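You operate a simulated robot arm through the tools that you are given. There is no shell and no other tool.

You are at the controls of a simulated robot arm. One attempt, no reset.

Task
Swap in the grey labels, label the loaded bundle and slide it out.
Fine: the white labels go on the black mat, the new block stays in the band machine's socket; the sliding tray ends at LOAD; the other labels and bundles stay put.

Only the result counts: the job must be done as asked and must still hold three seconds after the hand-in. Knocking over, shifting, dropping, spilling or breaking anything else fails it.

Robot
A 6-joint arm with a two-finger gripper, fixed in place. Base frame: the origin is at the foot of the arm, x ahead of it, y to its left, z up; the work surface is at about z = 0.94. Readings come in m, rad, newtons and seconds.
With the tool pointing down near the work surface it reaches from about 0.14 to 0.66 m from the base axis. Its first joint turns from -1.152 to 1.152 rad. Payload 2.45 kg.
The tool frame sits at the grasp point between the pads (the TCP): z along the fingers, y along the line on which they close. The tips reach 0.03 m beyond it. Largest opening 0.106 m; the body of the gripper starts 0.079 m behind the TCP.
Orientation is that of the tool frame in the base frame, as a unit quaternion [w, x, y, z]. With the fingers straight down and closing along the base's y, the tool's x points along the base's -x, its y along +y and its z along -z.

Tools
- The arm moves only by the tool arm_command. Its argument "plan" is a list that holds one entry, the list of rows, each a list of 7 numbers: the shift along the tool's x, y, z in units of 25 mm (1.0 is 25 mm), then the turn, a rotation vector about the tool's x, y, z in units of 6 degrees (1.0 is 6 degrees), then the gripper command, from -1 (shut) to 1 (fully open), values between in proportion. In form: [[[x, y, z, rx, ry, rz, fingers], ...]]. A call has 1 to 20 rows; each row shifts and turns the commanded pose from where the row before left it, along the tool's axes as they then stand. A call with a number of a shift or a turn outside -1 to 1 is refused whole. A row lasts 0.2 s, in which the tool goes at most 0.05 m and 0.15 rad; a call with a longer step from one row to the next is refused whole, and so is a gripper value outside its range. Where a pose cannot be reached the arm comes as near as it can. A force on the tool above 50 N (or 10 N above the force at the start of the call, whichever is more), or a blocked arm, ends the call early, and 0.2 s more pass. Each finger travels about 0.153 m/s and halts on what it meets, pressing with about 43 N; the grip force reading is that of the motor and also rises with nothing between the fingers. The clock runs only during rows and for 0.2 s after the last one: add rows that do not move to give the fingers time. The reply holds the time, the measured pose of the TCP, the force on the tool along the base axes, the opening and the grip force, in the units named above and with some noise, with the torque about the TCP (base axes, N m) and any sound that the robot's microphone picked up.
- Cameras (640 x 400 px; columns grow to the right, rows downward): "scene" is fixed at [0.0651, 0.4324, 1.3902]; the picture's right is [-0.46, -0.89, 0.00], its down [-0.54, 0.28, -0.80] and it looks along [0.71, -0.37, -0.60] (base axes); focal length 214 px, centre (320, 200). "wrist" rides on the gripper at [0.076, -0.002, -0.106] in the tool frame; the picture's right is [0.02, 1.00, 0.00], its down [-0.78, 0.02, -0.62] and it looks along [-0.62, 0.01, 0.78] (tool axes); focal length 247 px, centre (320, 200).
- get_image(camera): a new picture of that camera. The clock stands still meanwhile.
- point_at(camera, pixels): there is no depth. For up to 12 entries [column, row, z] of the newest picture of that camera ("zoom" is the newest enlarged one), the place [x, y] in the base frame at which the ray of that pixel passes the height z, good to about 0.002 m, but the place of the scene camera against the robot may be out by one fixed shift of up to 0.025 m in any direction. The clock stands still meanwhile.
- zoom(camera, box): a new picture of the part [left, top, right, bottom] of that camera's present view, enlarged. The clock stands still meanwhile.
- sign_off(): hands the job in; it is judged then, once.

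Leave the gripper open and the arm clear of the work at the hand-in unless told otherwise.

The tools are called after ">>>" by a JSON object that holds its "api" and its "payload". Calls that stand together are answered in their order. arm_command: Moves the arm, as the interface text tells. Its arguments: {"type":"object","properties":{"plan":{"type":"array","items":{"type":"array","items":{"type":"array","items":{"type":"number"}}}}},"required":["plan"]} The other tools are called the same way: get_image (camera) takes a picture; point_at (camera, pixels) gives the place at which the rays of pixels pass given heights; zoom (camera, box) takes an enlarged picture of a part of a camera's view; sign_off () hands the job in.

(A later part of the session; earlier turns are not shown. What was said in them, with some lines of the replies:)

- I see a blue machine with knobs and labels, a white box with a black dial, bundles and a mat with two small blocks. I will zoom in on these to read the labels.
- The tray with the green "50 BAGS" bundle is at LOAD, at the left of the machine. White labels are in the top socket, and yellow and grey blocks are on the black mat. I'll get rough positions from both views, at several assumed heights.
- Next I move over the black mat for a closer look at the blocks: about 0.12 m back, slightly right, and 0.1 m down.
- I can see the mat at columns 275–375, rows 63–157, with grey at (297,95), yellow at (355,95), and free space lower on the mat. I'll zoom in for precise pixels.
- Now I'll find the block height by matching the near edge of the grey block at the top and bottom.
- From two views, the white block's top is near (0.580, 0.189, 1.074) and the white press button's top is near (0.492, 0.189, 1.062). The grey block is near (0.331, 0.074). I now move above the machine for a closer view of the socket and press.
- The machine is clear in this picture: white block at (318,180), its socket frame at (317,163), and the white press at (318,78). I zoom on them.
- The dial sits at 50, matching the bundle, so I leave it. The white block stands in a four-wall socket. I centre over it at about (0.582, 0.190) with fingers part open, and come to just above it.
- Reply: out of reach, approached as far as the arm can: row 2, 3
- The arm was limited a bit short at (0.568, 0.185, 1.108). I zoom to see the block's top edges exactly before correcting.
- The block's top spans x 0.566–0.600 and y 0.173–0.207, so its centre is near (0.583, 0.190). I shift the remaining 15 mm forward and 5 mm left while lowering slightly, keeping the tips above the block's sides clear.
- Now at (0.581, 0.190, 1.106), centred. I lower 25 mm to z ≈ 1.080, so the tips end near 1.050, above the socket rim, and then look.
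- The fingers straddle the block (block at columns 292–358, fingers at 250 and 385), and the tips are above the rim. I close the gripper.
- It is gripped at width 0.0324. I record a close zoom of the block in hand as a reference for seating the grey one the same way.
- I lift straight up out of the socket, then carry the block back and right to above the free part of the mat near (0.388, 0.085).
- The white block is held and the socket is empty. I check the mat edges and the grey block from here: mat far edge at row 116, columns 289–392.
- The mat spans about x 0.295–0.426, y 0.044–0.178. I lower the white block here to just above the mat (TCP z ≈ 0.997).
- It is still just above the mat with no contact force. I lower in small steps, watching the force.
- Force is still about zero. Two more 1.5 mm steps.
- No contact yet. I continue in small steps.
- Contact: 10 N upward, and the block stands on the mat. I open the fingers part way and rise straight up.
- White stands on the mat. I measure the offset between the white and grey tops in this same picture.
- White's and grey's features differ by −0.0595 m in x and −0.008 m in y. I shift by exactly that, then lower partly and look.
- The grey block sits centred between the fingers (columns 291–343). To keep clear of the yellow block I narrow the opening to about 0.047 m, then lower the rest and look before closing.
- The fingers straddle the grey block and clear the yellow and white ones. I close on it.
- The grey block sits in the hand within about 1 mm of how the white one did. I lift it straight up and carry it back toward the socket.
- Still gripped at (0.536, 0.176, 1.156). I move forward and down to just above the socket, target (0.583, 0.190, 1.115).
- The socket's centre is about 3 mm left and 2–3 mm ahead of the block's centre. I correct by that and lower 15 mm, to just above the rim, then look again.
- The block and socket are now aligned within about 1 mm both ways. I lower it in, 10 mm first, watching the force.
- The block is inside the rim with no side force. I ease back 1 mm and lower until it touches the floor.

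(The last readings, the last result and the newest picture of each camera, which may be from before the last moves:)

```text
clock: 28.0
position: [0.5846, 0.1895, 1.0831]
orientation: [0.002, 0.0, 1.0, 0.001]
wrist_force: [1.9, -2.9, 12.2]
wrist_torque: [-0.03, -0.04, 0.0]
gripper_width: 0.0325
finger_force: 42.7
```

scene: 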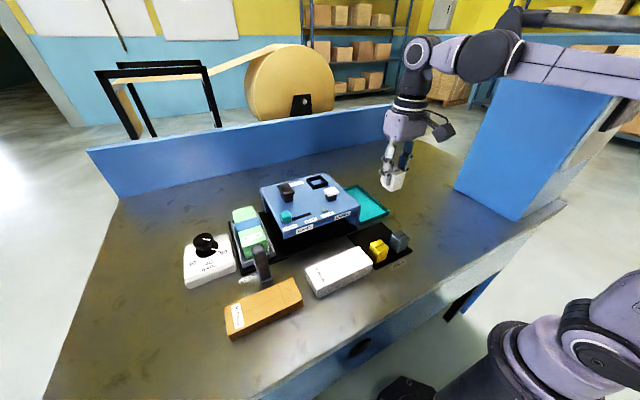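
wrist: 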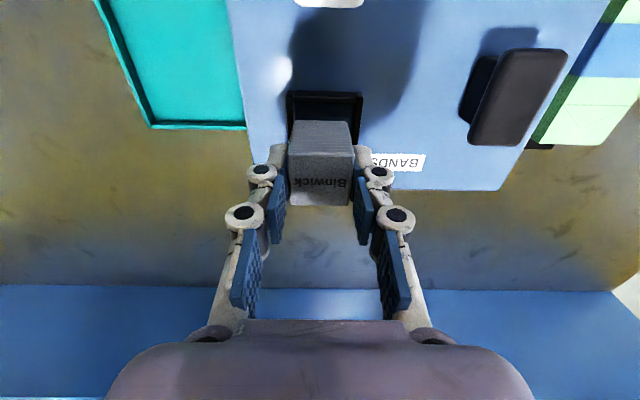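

Contact with 12 N upward at z ≈ 1.083, the same height as when the white block sat there. I open and rise.

>>> {"api": "arm_command", "payload": {"plan": [[[0, 0, 0, 0, 0, 0, -0.2], [0, 0, 0, 0, 0, 0, 0.15], [0, 0, 0, 0, 0, 0, 0.15], [0, 0, -0.5, 0, 0, 0, 0.15], [0, 0, -0.5, 0, 0, 0, 0.15], [0.5, 0, -0.7, 0, 0, 0, 0.15], [0.8, 0, -0.7, 0, 0, 0, 0.15], [0.8, 0, 0, 0, 0, 0, 0.15], [0, 0, 0, 0, 0, 0, 0.15]]]}}

>>> {"api": "get_image", "payload": {"camera": "wrist"}}

>>> {"api": "zoom", "payload": {"camera": "wrist", "box": [240, 60, 400, 220]}}

>>> {"api": "zoom", "payload": {"camera": "scene", "box": [190, 165, 420, 290]}}

```text
clock: 30.0
position: [0.5326, 0.1911, 1.1426]
orientation: [0.0, -0.001, 1.0, 0.0]
wrist_force: [-0.2, 0.2, 0.9]
wrist_torque: [0.03, 0.02, 0.01]
gripper_width: 0.0613
finger_force: 0.0
```

```text
taken
```

wrist: 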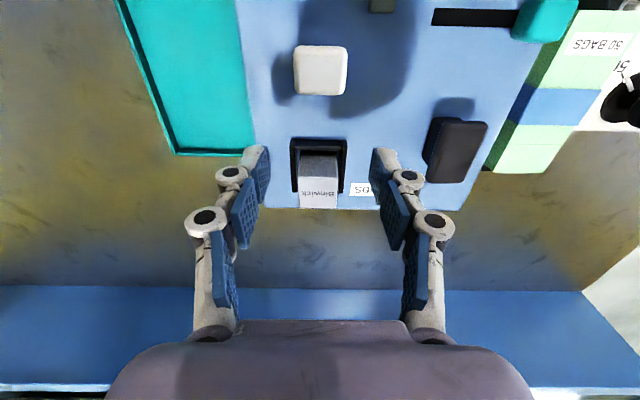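

```text
2.50 times, centred on (320, 140) of wrist
```

zoom: 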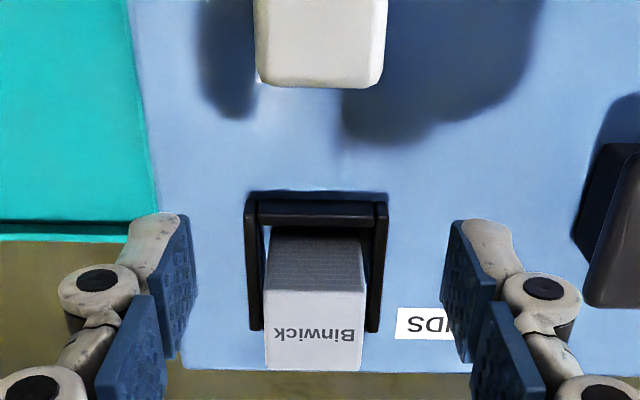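

```text
2.78 times, centred on (305, 228) of scene
```

zoom: 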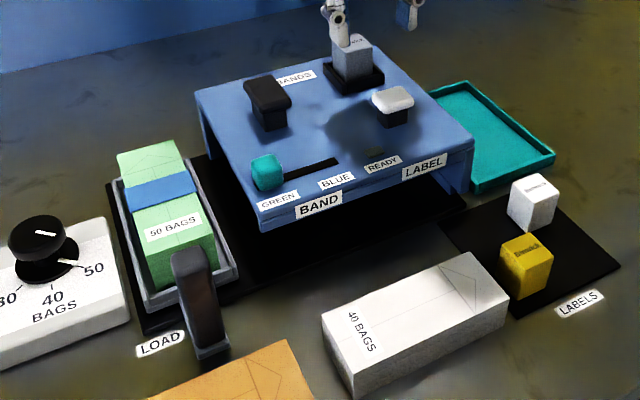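

The grey block is seated. Next is the tray. I move over toward the handle at LOAD for a closer look, raising a bit first.

>>> {"api": "arm_command", "payload": {"plan": [[[0.5, 0.8, -0.5, 0, 0, 0, 0.15], [0.5, 0.85, -0.5, 0, 0, 0, 0.15], [0.6, 0.85, 0, 0, 0, 0, 0.15], [0.6, 0.85, 0, 0, 0, 0, 0.15], [0.6, 0.85, 0, 0, 0, 0, 0.15], [0.6, 0.85, 0, 0, 0, 0, 0.15], [0.6, 0.85, 0, 0, 0, 0, 0.15], [0.6, 0.85, 0, 0, 0, 0, 0.15], [0.6, 0.85, 0, 0, 0, 0, 0.15], [0.6, 0.85, 0, 0, 0, 0, 0.15], [0, 0, 0, 0, 0, 0, 0.15]]]}}

>>> {"api": "get_image", "payload": {"camera": "wrist"}}

>>> {"api": "get_image", "payload": {"camera": "scene"}}

```text
clock: 32.4
position: [0.3893, 0.4017, 1.167]
orientation: [0.001, 0.0, 1.0, 0.0]
wrist_force: [-1.0, 0.3, -0.1]
wrist_torque: [-0.03, 0.02, 0.0]
gripper_width: 0.0609
finger_force: 0.0
```

```text
taken
```

wrist: 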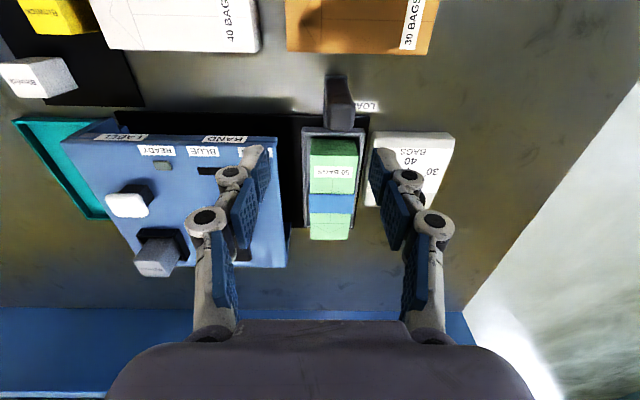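

```text
taken
```

scene: 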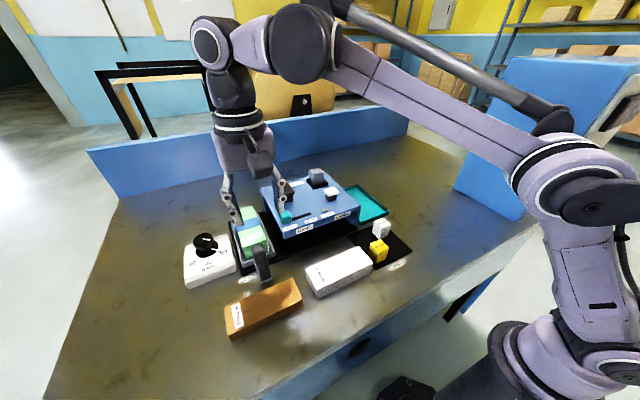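

The tray and handle are directly below: handle at (337,105), bundle at (333,185). I zoom on them.

>>> {"api": "zoom", "payload": {"camera": "wrist", "box": [280, 60, 440, 160]}}

>>> {"api": "zoom", "payload": {"camera": "wrist", "box": [100, 90, 400, 280]}}

>>> {"api": "zoom", "payload": {"camera": "scene", "box": [220, 190, 320, 290]}}

>>> {"api": "point_at", "payload": {"camera": "wrist", "pixels": [[303, 130, 0.965], [365, 130, 0.965], [325, 77, 0.945], [346, 77, 0.945], [327, 128, 1.03], [354, 128, 1.03], [327, 128, 1.0], [354, 128, 1.0], [327, 105, 1.03], [354, 105, 1.03], [115, 112, 0.942], [300, 118, 0.942]]}}

```text
4.00 times, centred on (360, 110) of wrist
```

zoom: 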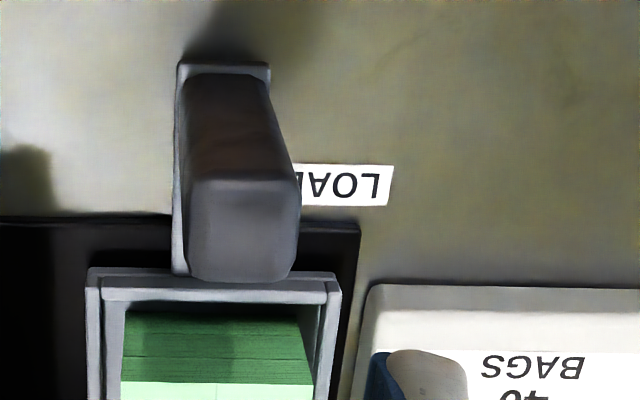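

```text
2.11 times, centred on (250, 185) of wrist
```

zoom: 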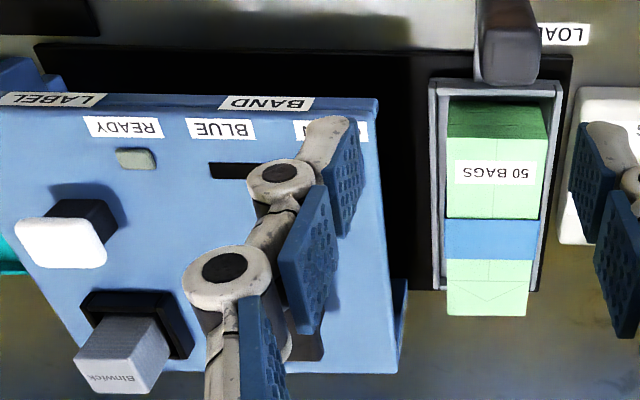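

```text
4.00 times, centred on (270, 240) of scene
```

zoom: 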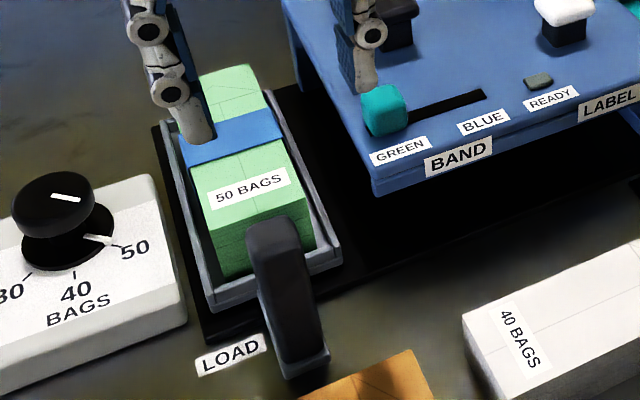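

```text
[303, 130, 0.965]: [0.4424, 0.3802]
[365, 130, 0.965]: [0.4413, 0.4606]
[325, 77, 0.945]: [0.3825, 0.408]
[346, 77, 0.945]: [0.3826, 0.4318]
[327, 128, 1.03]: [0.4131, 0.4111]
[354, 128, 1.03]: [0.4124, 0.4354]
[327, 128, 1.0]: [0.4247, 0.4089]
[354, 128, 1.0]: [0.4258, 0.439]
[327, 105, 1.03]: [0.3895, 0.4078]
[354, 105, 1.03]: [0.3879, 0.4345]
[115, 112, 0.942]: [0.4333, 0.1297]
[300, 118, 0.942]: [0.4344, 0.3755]
```

The handle post is roughly x 0.386–0.412, y 0.410–0.435, top z ≈ 1.035. The tray centre is at y ≈ 0.42. I align over the post and lower part way.

>>> {"api": "arm_command", "payload": {"plan": [[[-0.2, 0.42, 0, 0, 0, 0, 0.15], [-0.2, 0.42, 0, 0, 0, 0, 0.15], [0, 0, 0.8, 0, 0, 0, 0.15], [0, 0, 0.8, 0, 0, 0, 0.15], [0, 0, 0.8, 0, 0, 0, 0.15], [0, 0, 0, 0, 0, 0, 0.15]]]}}

>>> {"api": "get_image", "payload": {"camera": "wrist"}}

>>> {"api": "zoom", "payload": {"camera": "scene", "box": [200, 170, 320, 290]}}

```text
clock: 33.8
position: [0.3993, 0.4222, 1.1065]
orientation: [0.001, 0.0, 1.0, 0.0]
wrist_force: [-0.1, -0.6, 0.6]
wrist_torque: [0.01, 0.04, 0.05]
gripper_width: 0.0609
finger_force: 0.0
```

```text
taken
```

wrist: 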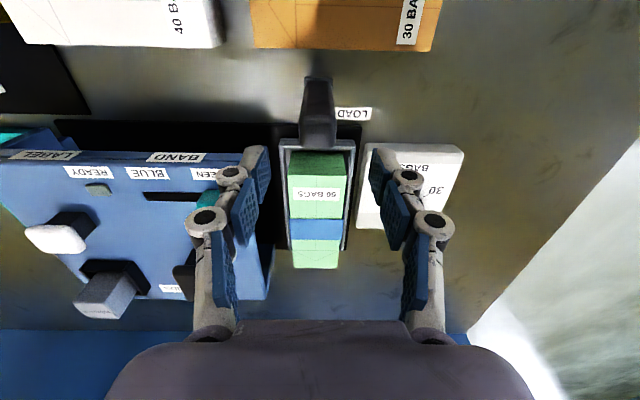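

```text
3.33 times, centred on (260, 230) of scene
```

zoom: 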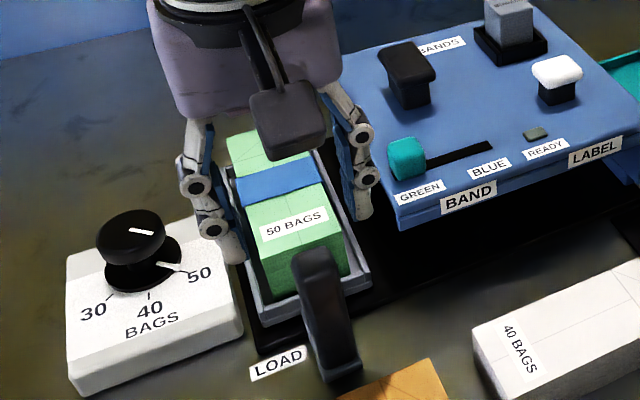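

Aligned in y (handle at columns 300–338). I zoom to check the handle's extent in x before lowering.

>>> {"api": "zoom", "payload": {"camera": "wrist", "box": [256, 65, 384, 165]}}

```text
4.00 times, centred on (320, 115) of wrist
```

zoom: 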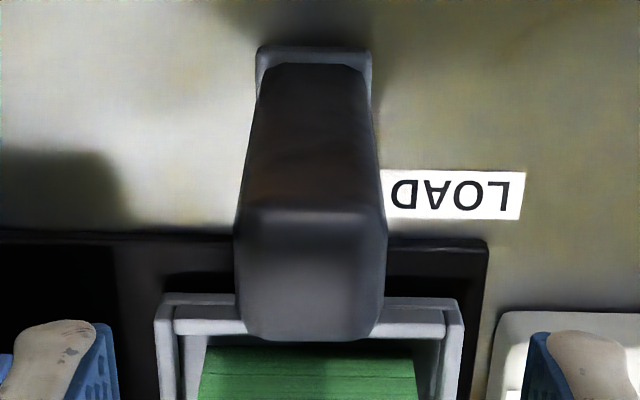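

The post is x 0.384–0.408, y centre ≈ 0.420, top ≈ 1.047. I shift 3 mm back and 2 mm right and lower to z ≈ 1.025, then close.

>>> {"api": "arm_command", "payload": {"plan": [[[0.12, -0.08, 0, 0, 0, 0, 0.15], [0, 0, 0.8, 0, 0, 0, 0.15], [0, 0, 0.8, 0, 0, 0, 0.15], [0, 0, 0.8, 0, 0, 0, 0.15], [0, 0, 0.85, 0, 0, 0, 0.15], [0, 0, 0, 0, 0, 0, 0.15]]]}}

>>> {"api": "get_image", "payload": {"camera": "wrist"}}

>>> {"api": "zoom", "payload": {"camera": "scene", "box": [200, 190, 320, 290]}}

```text
clock: 35.2
position: [0.3948, 0.421, 1.0261]
orientation: [0.001, 0.0, 1.0, -0.001]
wrist_force: [-0.1, -0.5, 0.3]
wrist_torque: [0.01, 0.03, 0.01]
gripper_width: 0.0609
finger_force: 0.0
```

```text
taken
```

wrist: 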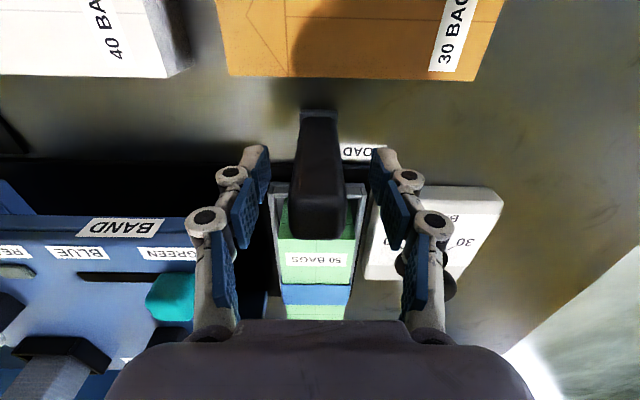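

```text
4.00 times, centred on (260, 240) of scene
```

zoom: 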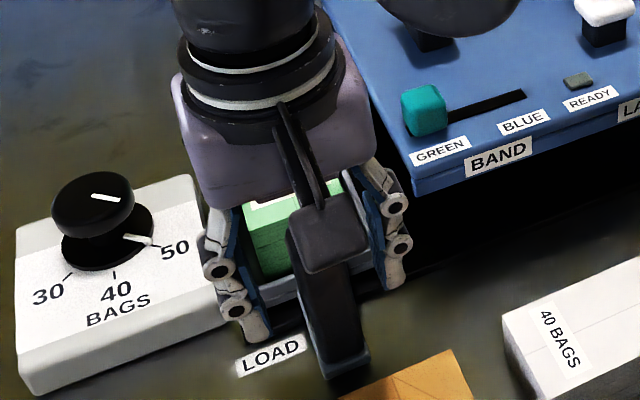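

The handle is between the fingers with nothing else touched. I close on it.

>>> {"api": "arm_command", "payload": {"plan": [[[0, 0, 0, 0, 0, 0, -0.3], [0, 0, 0, 0, 0, 0, -1], [0, 0, 0, 0, 0, 0, -1], [0, 0, 0, 0, 0, 0, -1]]]}}

>>> {"api": "get_image", "payload": {"camera": "wrist"}}

```text
clock: 36.2
position: [0.3966, 0.4206, 1.0274]
orientation: [0.001, 0.0, 1.0, -0.001]
wrist_force: [-3.0, -10.7, -4.8]
wrist_torque: [-0.4, 0.12, 0.07]
gripper_width: 0.0251
finger_force: 45.0
```

```text
taken
```

wrist: 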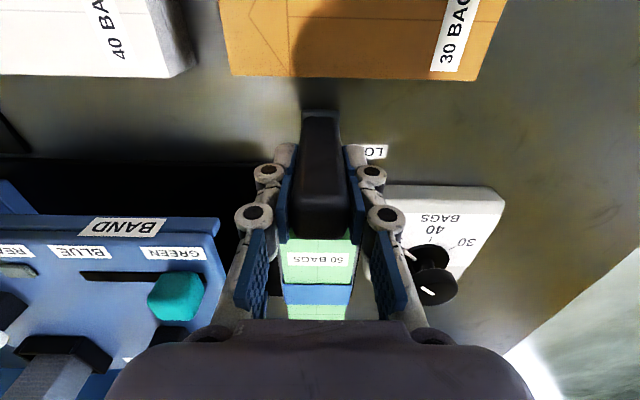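

Gripped at 0.025 m with a small side load. I slide gently to the right, 50 mm first, and check force and movement.

>>> {"api": "arm_command", "payload": {"plan": [[[0, -0.2, 0, 0, 0, 0, -1], [0, -0.4, 0, 0, 0, 0, -1], [0, -0.5, 0, 0, 0, 0, -1], [0, -0.5, 0, 0, 0, 0, -1], [0, -0.4, 0, 0, 0, 0, -1], [0, 0, 0, 0, 0, 0, -1]]]}}

>>> {"api": "get_image", "payload": {"camera": "scene"}}

>>> {"api": "get_image", "payload": {"camera": "wrist"}}

```text
clock: 37.6
position: [0.3949, 0.3717, 1.0265]
orientation: [0.0, 0.0, 1.0, 0.0]
wrist_force: [-8.0, 0.1, -35.4]
wrist_torque: [-0.01, -0.38, 0.08]
gripper_width: 0.0255
finger_force: 45.1
```

```text
taken
```

scene: 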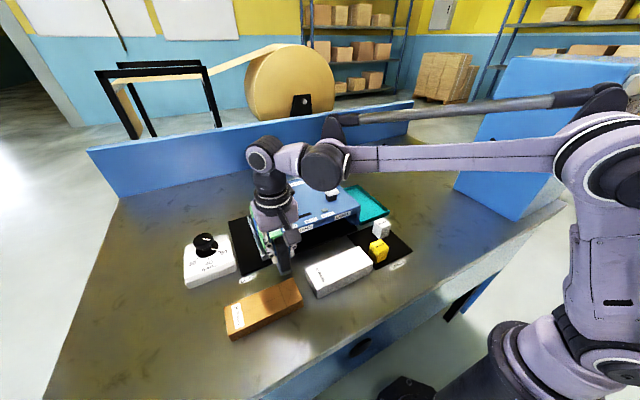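

```text
taken
```

wrist: 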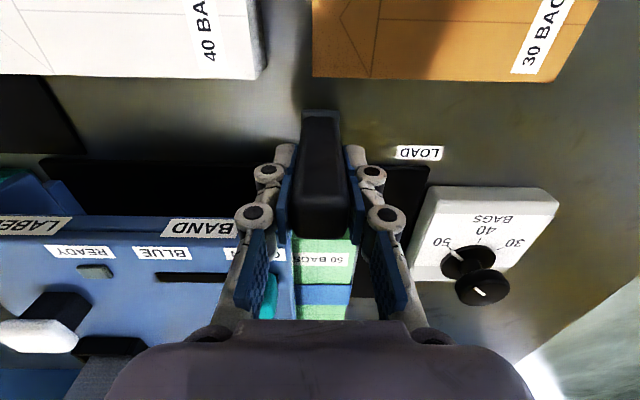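

The tray slides freely (handle now at y ≈ 0.372), but the grip is loading upward by 35 N. I loosen the fingers to a loose cage around the post (about 0.032 m) so that I only push sideways.

>>> {"api": "arm_command", "payload": {"plan": [[[0, 0, 0.03, 0, 0, 0, -0.4], [0, 0, 0, 0, 0, 0, -0.4], [0, 0, 0, 0, 0, 0, -0.4]]]}}

```text
clock: 38.4
position: [0.3949, 0.371, 1.026]
orientation: [0.0, 0.0, 1.0, 0.0]
wrist_force: [-0.5, 1.1, 0.4]
wrist_torque: [-0.06, 0.0, -0.03]
gripper_width: 0.0318
finger_force: 0.1
```

The load is gone. I slide on to the right in moderate steps toward y ≈ 0.21 and check the READY lamp and any sound.

>>> {"api": "arm_command", "payload": {"plan": [[[0, -0.4, 0, 0, 0, 0, -0.4], [0, -0.5, 0, 0, 0, 0, -0.4], [0, -0.5, 0, 0, 0, 0, -0.4], [0, -0.5, 0, 0, 0, 0, -0.4], [0, -0.5, 0, 0, 0, 0, -0.4], [0, -0.5, 0, 0, 0, 0, -0.4], [0, -0.5, 0, 0, 0, 0, -0.4], [0, 0, 0, 0, 0, 0, -0.4]]]}}

>>> {"api": "get_image", "payload": {"camera": "wrist"}}

>>> {"api": "get_image", "payload": {"camera": "scene"}}

```text
clock: 40.2
position: [0.3973, 0.2866, 1.0246]
orientation: [0.001, 0.0, 1.0, 0.0]
wrist_force: [-0.2, -0.2, -0.3]
wrist_torque: [0.0, -0.02, 0.02]
gripper_width: 0.032
finger_force: 0.0
```

```text
taken
```

wrist: 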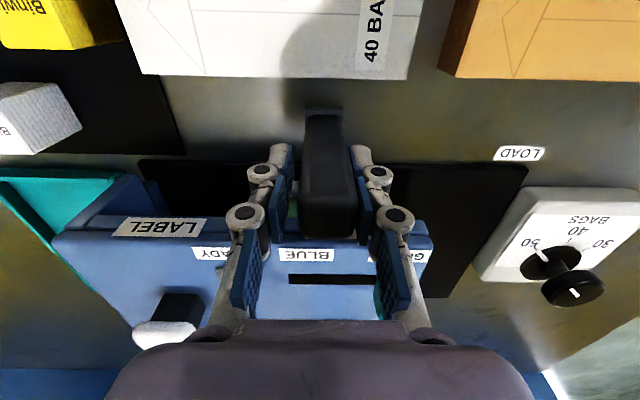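

```text
taken
```

scene: 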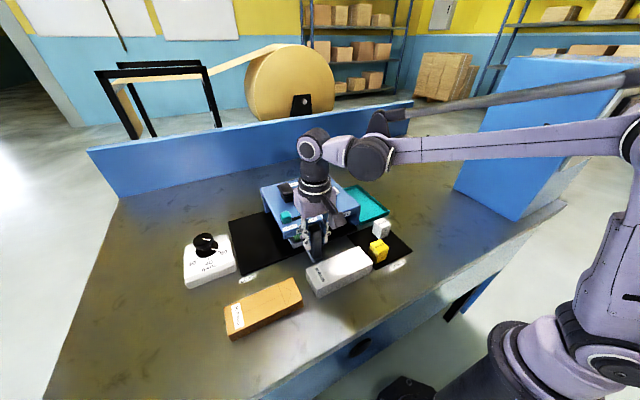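

The handle is at about y 0.29, near the BAND station. I find the y of the LABEL sign (160,227) and continue.

>>> {"api": "point_at", "payload": {"camera": "wrist", "pixels": [[115, 227, 1.02], [207, 228, 1.02], [160, 227, 1.02], [168, 330, 1.062], [148, 165, 0.942], [125, 180, 1.0]]}}

>>> {"api": "arm_command", "payload": {"plan": [[[0, -0.4, 0, 0, 0, 0, -0.4], [0, -0.5, 0, 0, 0, 0, -0.4], [0, -0.5, 0, 0, 0, 0, -0.4], [0, -0.5, 0, 0, 0, 0, -0.4], [0, -0.5, 0, 0, 0, 0, -0.4], [0, -0.5, 0, 0, 0, 0, -0.4], [0, -0.3, 0, 0, 0, 0, -0.4], [0, 0, 0, 0, 0, 0, -0.4]]]}}

>>> {"api": "get_image", "payload": {"camera": "wrist"}}

>>> {"api": "get_image", "payload": {"camera": "scene"}}

```text
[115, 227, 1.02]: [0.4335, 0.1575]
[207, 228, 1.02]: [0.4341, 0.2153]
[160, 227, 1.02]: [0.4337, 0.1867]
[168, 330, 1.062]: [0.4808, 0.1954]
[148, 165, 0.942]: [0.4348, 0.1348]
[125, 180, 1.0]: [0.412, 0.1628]
```

```text
clock: 42.0
position: [0.3938, 0.2057, 1.0257]
orientation: [0.001, 0.0, 1.0, -0.001]
wrist_force: [-1.2, 1.2, -0.1]
wrist_torque: [0.01, 0.03, -0.04]
gripper_width: 0.0322
finger_force: 0.2
```

```text
taken
```

wrist: 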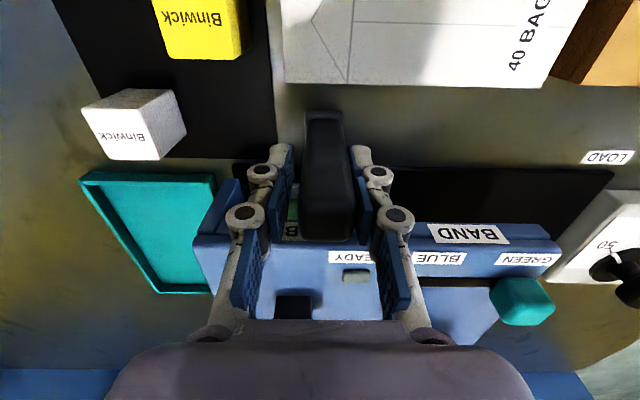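

```text
taken
```

scene: 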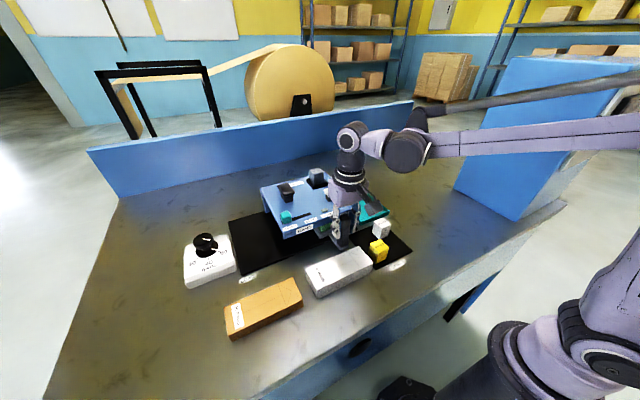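

LABEL sign centre is y ≈ 0.187 and the press y ≈ 0.189. The handle is at about 0.209, so about 20 mm more. I go in small steps.

>>> {"api": "arm_command", "payload": {"plan": [[[0, -0.25, 0, 0, 0, 0, -0.4], [0, -0.25, 0, 0, 0, 0, -0.4], [0, -0.2, 0, 0, 0, 0, -0.4], [0, 0, 0, 0, 0, 0, -0.4]]]}}

>>> {"api": "get_image", "payload": {"camera": "wrist"}}

```text
clock: 43.0
position: [0.3957, 0.1874, 1.0264]
orientation: [0.001, 0.0, 1.0, 0.0]
wrist_force: [-0.3, -0.2, -0.1]
wrist_torque: [0.0, 0.01, 0.01]
gripper_width: 0.0318
finger_force: 0.1
```

```text
taken
```

wrist: 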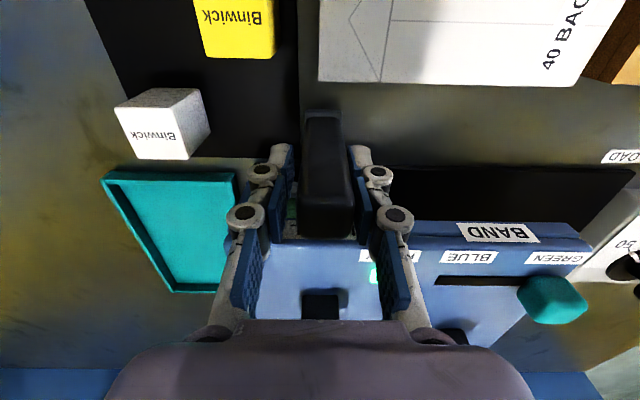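

A green glow appears at (377,272): the READY lamp seems lit. I zoom to confirm.

>>> {"api": "zoom", "payload": {"camera": "wrist", "box": [300, 220, 460, 320]}}

>>> {"api": "zoom", "payload": {"camera": "scene", "box": [250, 160, 410, 280]}}

```text
4.00 times, centred on (380, 270) of wrist
```

zoom: 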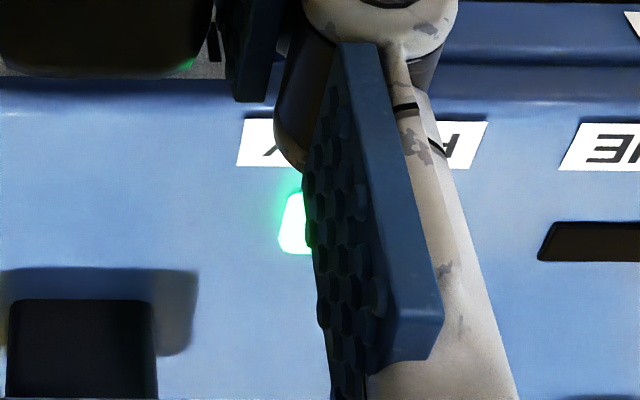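

```text
3.33 times, centred on (330, 220) of scene
```

zoom: 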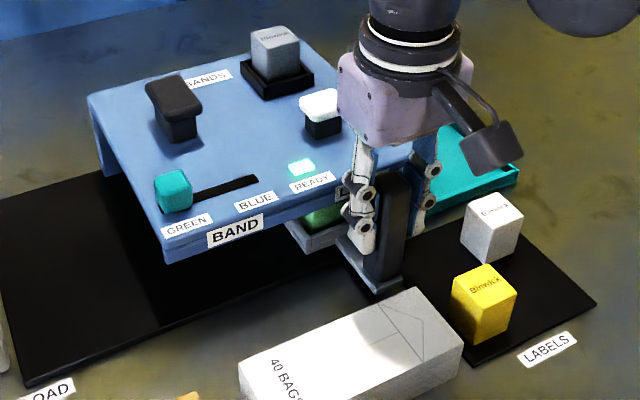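

READY is lit green with the tray at LABEL. I back the finger off the post by 1.5 mm, rise straight up, shut the fingers and go above the white press at (0.492, 0.189).

>>> {"api": "arm_command", "payload": {"plan": [[[0, 0.08, 0, 0, 0, 0, -0.35], [0, 0, -0.5, 0, 0, 0, -0.35], [0, 0, -1, 0, 0, 0, -0.35], [0, 0, -1, 0, 0, 0, -0.35], [0, 0, -1, 0, 0, 0, -0.35], [0, 0, -1, 0, 0, 0, -0.35], [-0.9, 0, 0, 0, 0, 0, -1], [-0.9, 0, 0, 0, 0, 0, -1], [-0.9, 0, 0, 0, 0, 0, -1], [-0.9, 0, 0, 0, 0, 0, -1], [-0.2, 0, 0, 0, 0, 0, -1], [0, 0, 0, 0, 0, 0, -1]]]}}

>>> {"api": "get_image", "payload": {"camera": "wrist"}}

>>> {"api": "zoom", "payload": {"camera": "scene", "box": [240, 140, 420, 280]}}

```text
clock: 45.6
position: [0.489, 0.1896, 1.1398]
orientation: [0.001, 0.0, 1.0, 0.0]
wrist_force: [0.8, -0.2, -0.1]
wrist_torque: [0.03, 0.03, 0.04]
gripper_width: 0.0
finger_force: 28.3
```

```text
taken
```

wrist: 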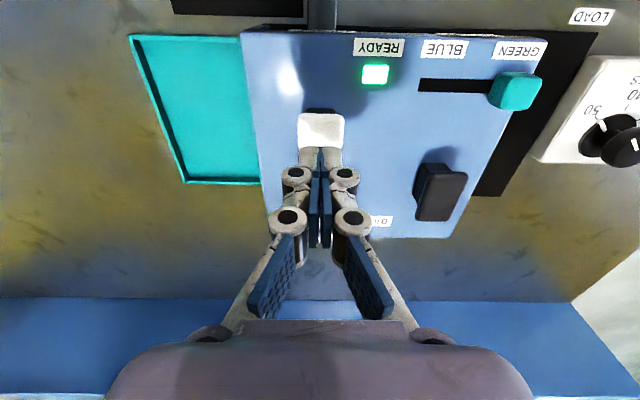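

```text
2.86 times, centred on (330, 210) of scene
```

zoom: 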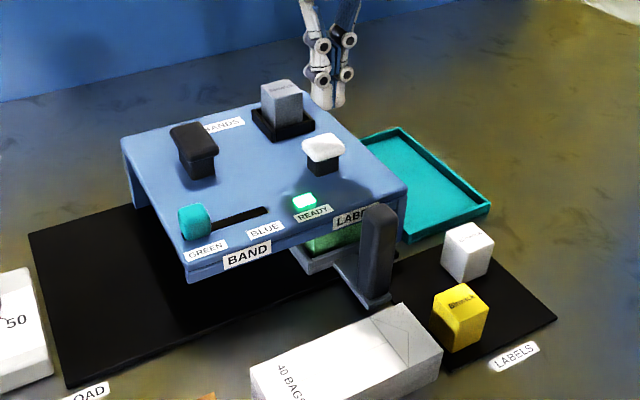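

READY stays lit and the tray stays put. The press cap centre is near (0.493, 0.190). I shift 3 mm ahead and lower to just above the cap.

>>> {"api": "arm_command", "payload": {"plan": [[[-0.13, 0, 0, 0, 0, 0, -1], [0, 0, 0.8, 0, 0, 0, -1], [0, 0, 0.7, 0, 0, 0, -1], [0, 0, 0, 0, 0, 0, -1]]]}}

>>> {"api": "get_image", "payload": {"camera": "wrist"}}

>>> {"api": "zoom", "payload": {"camera": "scene", "box": [270, 140, 370, 220]}}

```text
clock: 46.6
position: [0.4912, 0.1896, 1.1008]
orientation: [0.0, 0.0, 1.0, 0.0]
wrist_force: [-0.3, 0.2, -0.6]
wrist_torque: [-0.01, -0.02, -0.01]
gripper_width: 0.0001
finger_force: 28.7
```

```text
taken
```

wrist: 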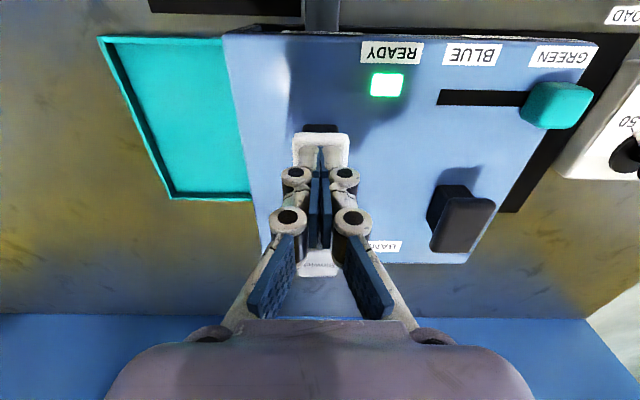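

```text
5.00 times, centred on (320, 180) of scene
```

zoom: 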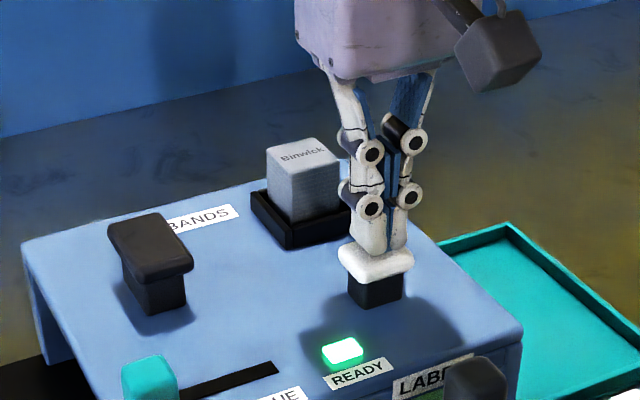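

The shut fingertips are directly above the white cap. I press down in 2 mm steps, watching force and sound.

>>> {"api": "arm_command", "payload": {"plan": [[[0, 0, 0.15, 0, 0, 0, -1], [0, 0, 0.1, 0, 0, 0, -1], [0, 0, 0.1, 0, 0, 0, -1], [0, 0, 0.1, 0, 0, 0, -1], [0, 0, 0, 0, 0, 0, -1]]]}}

>>> {"api": "zoom", "payload": {"camera": "scene", "box": [270, 140, 370, 220]}}

```text
clock: 47.8
position: [0.492, 0.1901, 1.0889]
orientation: [0.002, 0.0, 1.0, 0.0]
wrist_force: [3.6, -2.3, 4.6]
wrist_torque: [-0.07, -0.08, 0.02]
gripper_width: 0.0057
finger_force: 28.5
```

```text
5.00 times, centred on (320, 180) of scene
```

zoom: 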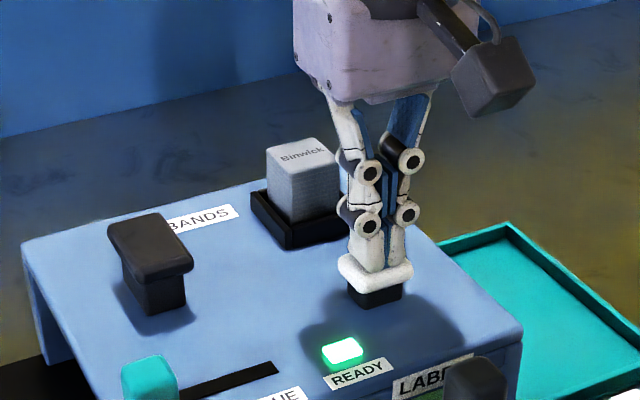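

The cap is going down with light spring force. I keep pressing.

>>> {"api": "arm_command", "payload": {"plan": [[[0, 0, 0.12, 0, 0, 0, -1], [0, 0, 0.12, 0, 0, 0, -1], [0, 0, 0.12, 0, 0, 0, -1], [0, 0, 0, 0, 0, 0, -1]]]}}

>>> {"api": "zoom", "payload": {"camera": "scene", "box": [270, 140, 370, 220]}}

```text
clock: 48.8
position: [0.4936, 0.1898, 1.0807]
orientation: [0.001, 0.0, 1.0, 0.0]
wrist_force: [2.5, -0.2, 7.9]
wrist_torque: [0.01, -0.05, 0.0]
gripper_width: 0.0057
finger_force: 28.6
heard: click
```

```text
5.00 times, centred on (320, 180) of scene
```

zoom: 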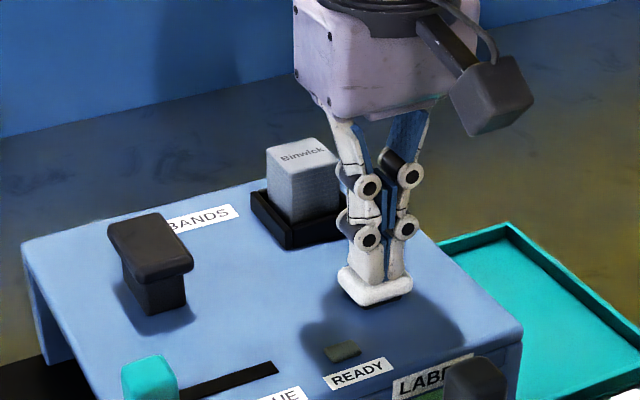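

A click sounded and the READY lamp went out, so one label was applied. I rise off the press without pressing again, and check.

>>> {"api": "arm_command", "payload": {"plan": [[[0, 0, -0.3, 0, 0, 0, -1], [0, 0, -0.6, 0, 0, 0, -1], [0, 0, -0.8, 0, 0, 0, -1], [0, 0, -0.8, 0, 0, 0, -1], [0.9, 0, 0, 0, 0, 0, -1], [0.9, 0, 0, 0, 0, 0, -0.15], [0.9, 0, 0, 0, 0, 0, -0.15], [0.9, 0, 0, 0, 0, 0, -0.15], [0.3, 0, 0, 0, 0, 0, -0.15], [0, 0, 0, 0, 0, 0, -0.15]]]}}

>>> {"api": "get_image", "payload": {"camera": "wrist"}}

>>> {"api": "zoom", "payload": {"camera": "scene", "box": [240, 140, 420, 280]}}

```text
clock: 51.0
position: [0.3947, 0.189, 1.1435]
orientation: [0.001, 0.0, 1.0, 0.0]
wrist_force: [1.2, -1.2, -0.5]
wrist_torque: [-0.02, -0.03, 0.01]
gripper_width: 0.045
finger_force: 0.2
```

```text
taken
```

wrist: 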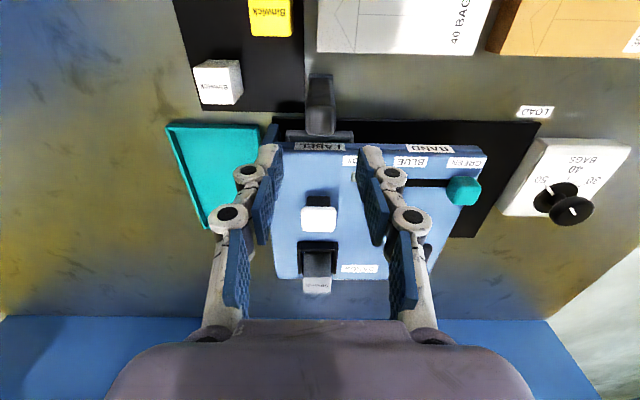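

```text
2.86 times, centred on (330, 210) of scene
```

zoom: 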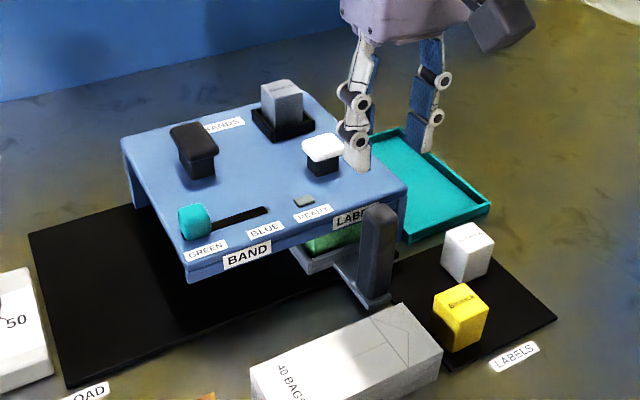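

The press sprang back and the handle is centred below at (320,105). I lower around the handle with the fingers part open.

>>> {"api": "arm_command", "payload": {"plan": [[[0, 0, 0.9, 0, 0, 0, -0.15], [0, 0, 0.9, 0, 0, 0, -0.15], [0, 0, 0.9, 0, 0, 0, -0.15], [0, 0, 0.7, 0, 0, 0, -0.15], [0, 0, 0.7, 0, 0, 0, -0.15], [0, 0, 0.6, 0, 0, 0, -0.15], [0, 0, 0, 0, 0, 0, -0.4], [0, 0, 0, 0, 0, 0, -0.4]]]}}

>>> {"api": "get_image", "payload": {"camera": "wrist"}}

```text
clock: 52.8
position: [0.3956, 0.19, 1.0263]
orientation: [0.002, 0.0, 1.0, 0.0]
wrist_force: [-0.3, -0.1, 0.8]
wrist_torque: [0.0, -0.01, -0.04]
gripper_width: 0.0319
finger_force: 0.0
```

```text
taken
```

wrist: 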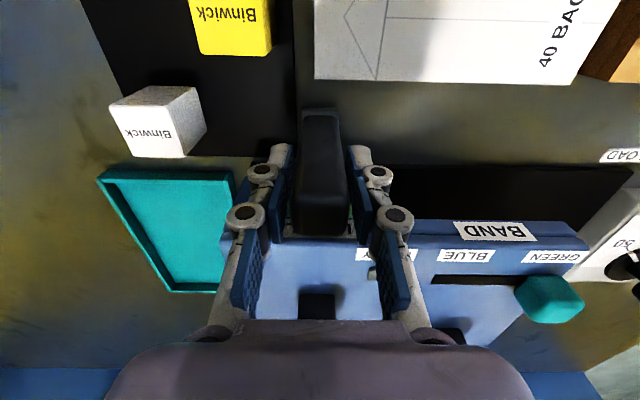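

The cage is around the post again. I push the tray left toward LOAD in moderate steps, first about 0.215 m.

>>> {"api": "arm_command", "payload": {"plan": [[[0, 0.2, 0, 0, 0, 0, -0.4], [0, 0.4, 0, 0, 0, 0, -0.4], [0, 0.5, 0, 0, 0, 0, -0.4], [0, 0.5, 0, 0, 0, 0, -0.4], [0, 0.5, 0, 0, 0, 0, -0.4], [0, 0.5, 0, 0, 0, 0, -0.4], [0, 0.5, 0, 0, 0, 0, -0.4], [0, 0.5, 0, 0, 0, 0, -0.4], [0, 0.5, 0, 0, 0, 0, -0.4], [0, 0.5, 0, 0, 0, 0, -0.4], [0, 0.5, 0, 0, 0, 0, -0.4], [0, 0.5, 0, 0, 0, 0, -0.4], [0, 0.5, 0, 0, 0, 0, -0.4], [0, 0.5, 0, 0, 0, 0, -0.4], [0, 0.5, 0, 0, 0, 0, -0.4], [0, 0.5, 0, 0, 0, 0, -0.4], [0, 0.5, 0, 0, 0, 0, -0.4], [0, 0.5, 0, 0, 0, 0, -0.4], [0, 0.3, 0, 0, 0, 0, -0.4], [0, 0, 0, 0, 0, 0, -0.4]]]}}

>>> {"api": "get_image", "payload": {"camera": "wrist"}}

>>> {"api": "get_image", "payload": {"camera": "scene"}}

```text
clock: 57.0
position: [0.3973, 0.4116, 1.0257]
orientation: [0.0, 0.0, 1.0, 0.0]
wrist_force: [0.3, 0.4, -0.4]
wrist_torque: [-0.06, 0.02, 0.0]
gripper_width: 0.032
finger_force: 0.3
```

```text
taken
```

wrist: 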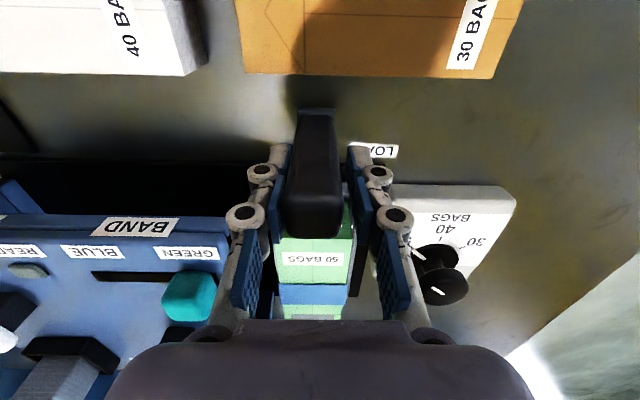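

```text
taken
```

scene: 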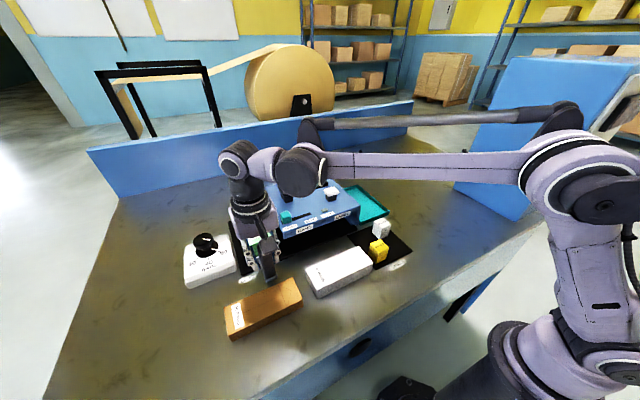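

The handle is at about y 0.408, and LOAD was 0.420. I push the remaining 12 mm in small steps, watching for a stop.

>>> {"api": "arm_command", "payload": {"plan": [[[0, 0.1, 0, 0, 0, 0, -0.4], [0, 0.1, 0, 0, 0, 0, -0.4], [0, 0.1, 0, 0, 0, 0, -0.4], [0, 0.1, 0, 0, 0, 0, -0.4], [0, 0, 0, 0, 0, 0, -0.4]]]}}

>>> {"api": "get_image", "payload": {"camera": "wrist"}}

>>> {"api": "zoom", "payload": {"camera": "wrist", "box": [240, 100, 440, 320]}}

```text
clock: 58.2
position: [0.3956, 0.4233, 1.0249]
orientation: [0.0, -0.001, 1.0, -0.001]
wrist_force: [-0.8, -0.1, -0.5]
wrist_torque: [0.0, 0.03, -0.03]
gripper_width: 0.0318
finger_force: 0.0
```

```text
taken
```

wrist: 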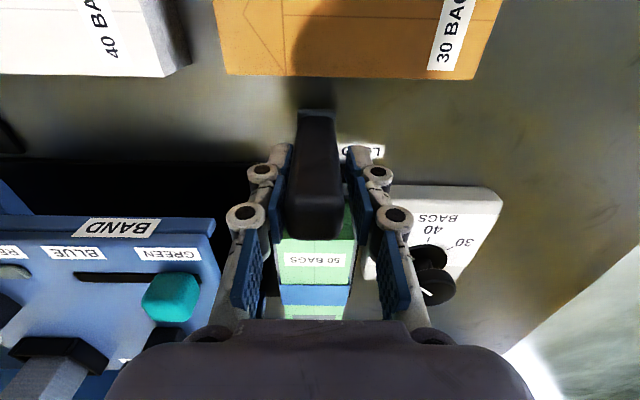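

```text
1.82 times, centred on (340, 210) of wrist
```

zoom: 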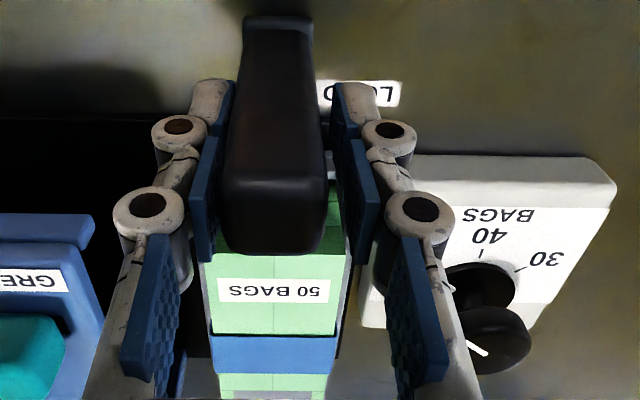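

The handle is at about 0.420 with no stop felt yet. When I first gripped it, it seemed to rest against an end stop, so I push 1 mm at a time until I feel it.

>>> {"api": "arm_command", "payload": {"plan": [[[0, 0.04, 0, 0, 0, 0, -0.4], [0, 0, 0, 0, 0, 0, -0.4]]]}}

```text
clock: 58.8
position: [0.3966, 0.4244, 1.0251]
orientation: [0.001, -0.001, 1.0, 0.001]
wrist_force: [1.1, -1.4, 0.4]
wrist_torque: [-0.07, -0.01, 0.03]
gripper_width: 0.0329
finger_force: 1.0
```

One more 1 mm step; the force is just starting.

>>> {"api": "arm_command", "payload": {"plan": [[[0, 0.04, 0, 0, 0, 0, -0.4], [0, 0, 0, 0, 0, 0, -0.4]]]}}

```text
clock: 59.4
position: [0.3957, 0.426, 1.0241]
orientation: [0.001, -0.001, 1.0, 0.0]
wrist_force: [1.1, -6.3, -1.3]
wrist_torque: [-0.09, -0.05, 0.07]
gripper_width: 0.0352
finger_force: 2.2
```

The stop is reached (−6 N, finger pushed back): the tray is fully at LOAD. I back off 4 mm without touching the other side, rise and withdraw to look.

>>> {"api": "arm_command", "payload": {"plan": [[[0, -0.1, 0, 0, 0, 0, -0.25], [0, 0, 0, 0, 0, 0, -0.25], [0, 0, -0.5, 0, 0, 0, -0.25], [0, 0, -1, 0, 0, 0, -0.25], [0, 0, -1, 0, 0, 0, -0.25], [0, 0, -1, 0, 0, 0, -0.25], [0, 0, -1, 0, 0, 0, -0.25], [0, 0, -1, 0, 0, 0, -0.25], [0, 0, -1, 0, 0, 0, 0.5], [0, 0, 0, 0, 0, 0, 0.5]]]}}

>>> {"api": "get_image", "payload": {"camera": "wrist"}}

>>> {"api": "zoom", "payload": {"camera": "scene", "box": [190, 160, 420, 300]}}

```text
clock: 61.6
position: [0.3929, 0.4212, 1.1756]
orientation: [0.002, -0.001, 1.0, 0.001]
wrist_force: [0.8, 0.6, -0.5]
wrist_torque: [0.0, -0.03, -0.02]
gripper_width: 0.0795
finger_force: 0.1
out of reach, approached as far as the arm can: row 9
```

```text
taken
```

wrist: 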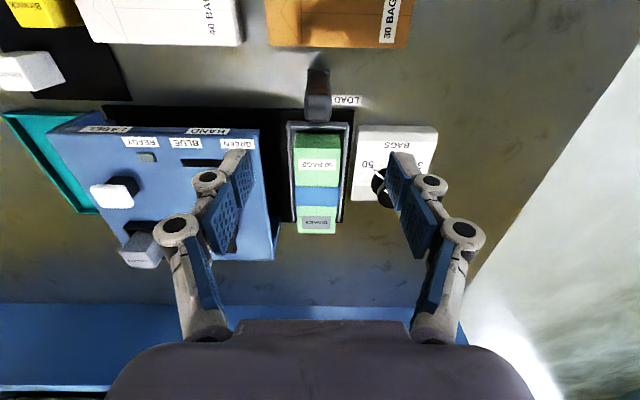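

```text
2.78 times, centred on (305, 230) of scene
```

zoom: 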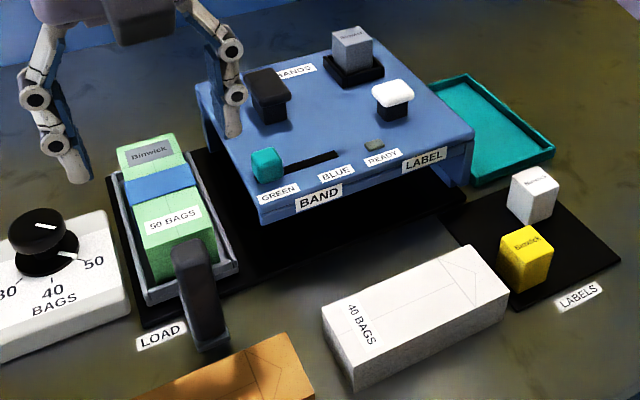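

The bundle at LOAD now carries a grey "Binwick" label. The tray rests at LOAD, grey is in the socket, white is on the mat, and yellow and the other bundles have not moved. I withdraw the arm with the gripper fully open.

>>> {"api": "arm_command", "payload": {"plan": [[[0.5, -0.6, 0, 0, 0, 0, 1], [0.5, -0.8, -0.3, 0, 0, 0, 1], [0.5, -0.8, -0.4, 0, 0, 0, 1], [0.5, -0.8, -0.5, 0, 0, 0, 1], [0.5, -0.8, -0.5, 0, 0, 0, 1], [0, -0.8, -0.5, 0, 0, 0, 1], [0, -0.8, -0.5, 0, 0, 0, 1], [0, -0.8, -0.5, 0, 0, 0, 1], [0, 0, 0, 0, 0, 0, 1], [0, 0, 0, 0, 0, 0, 1]]]}}

>>> {"api": "get_image", "payload": {"camera": "wrist"}}

>>> {"api": "get_image", "payload": {"camera": "scene"}}

>>> {"api": "zoom", "payload": {"camera": "scene", "box": [190, 160, 420, 300]}}

```text
clock: 63.8
position: [0.3334, 0.2633, 1.2561]
orientation: [0.001, 0.0, 1.0, 0.001]
wrist_force: [0.4, 0.1, 0.0]
wrist_torque: [0.01, 0.01, -0.01]
gripper_width: 0.1061
finger_force: 0.1
```

```text
taken
```

wrist: 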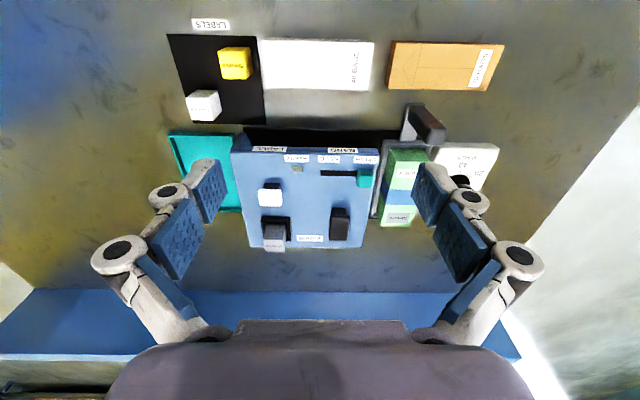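

```text
taken
```

scene: 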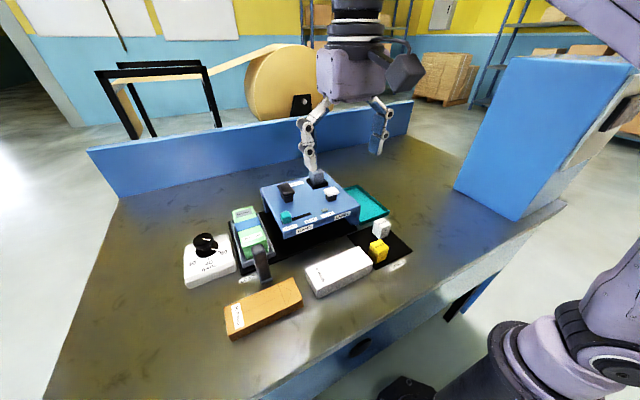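

```text
2.78 times, centred on (305, 230) of scene
```

zoom: 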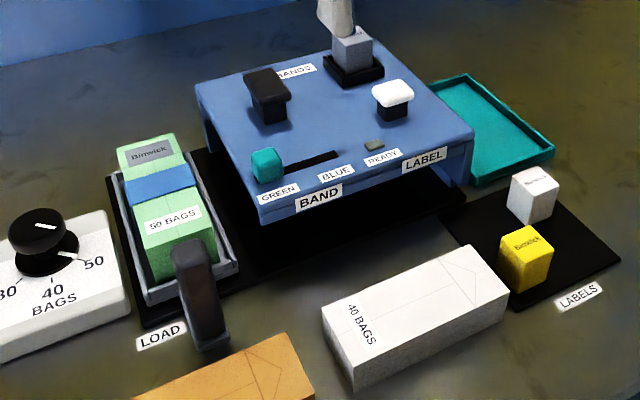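

Everything is as asked: the bundle has its grey label, the tray is at LOAD, the grey block is in the socket, the white block is on the mat, and the arm is clear with the gripper open. I hand in the job.

>>> {"api": "sign_off", "payload": {}}

```text
The job is handed in.
```

The loaded "50 BAGS" bundle now carries a grey "Binwick" label, and I've handed the job in. The judge's result hasn't come back.

- **Labels:** the grey block is in the machine's socket. The white block stands on the black mat beside the yellow one, which I did not touch.
- **Labelling:** I slid the tray to LABEL, and the READY lamp lit. I pressed the white press once; it clicked and the lamp went out.
- **Tray:** it is back at LOAD, pushed up against its end stop with the bundle on it.
- **Everything else:** the dial, the GREEN/BLUE slider and the other two bundles were left alone and look unmoved in the last picture.
- **Arm:** it is clear of the work with the gripper fully open.
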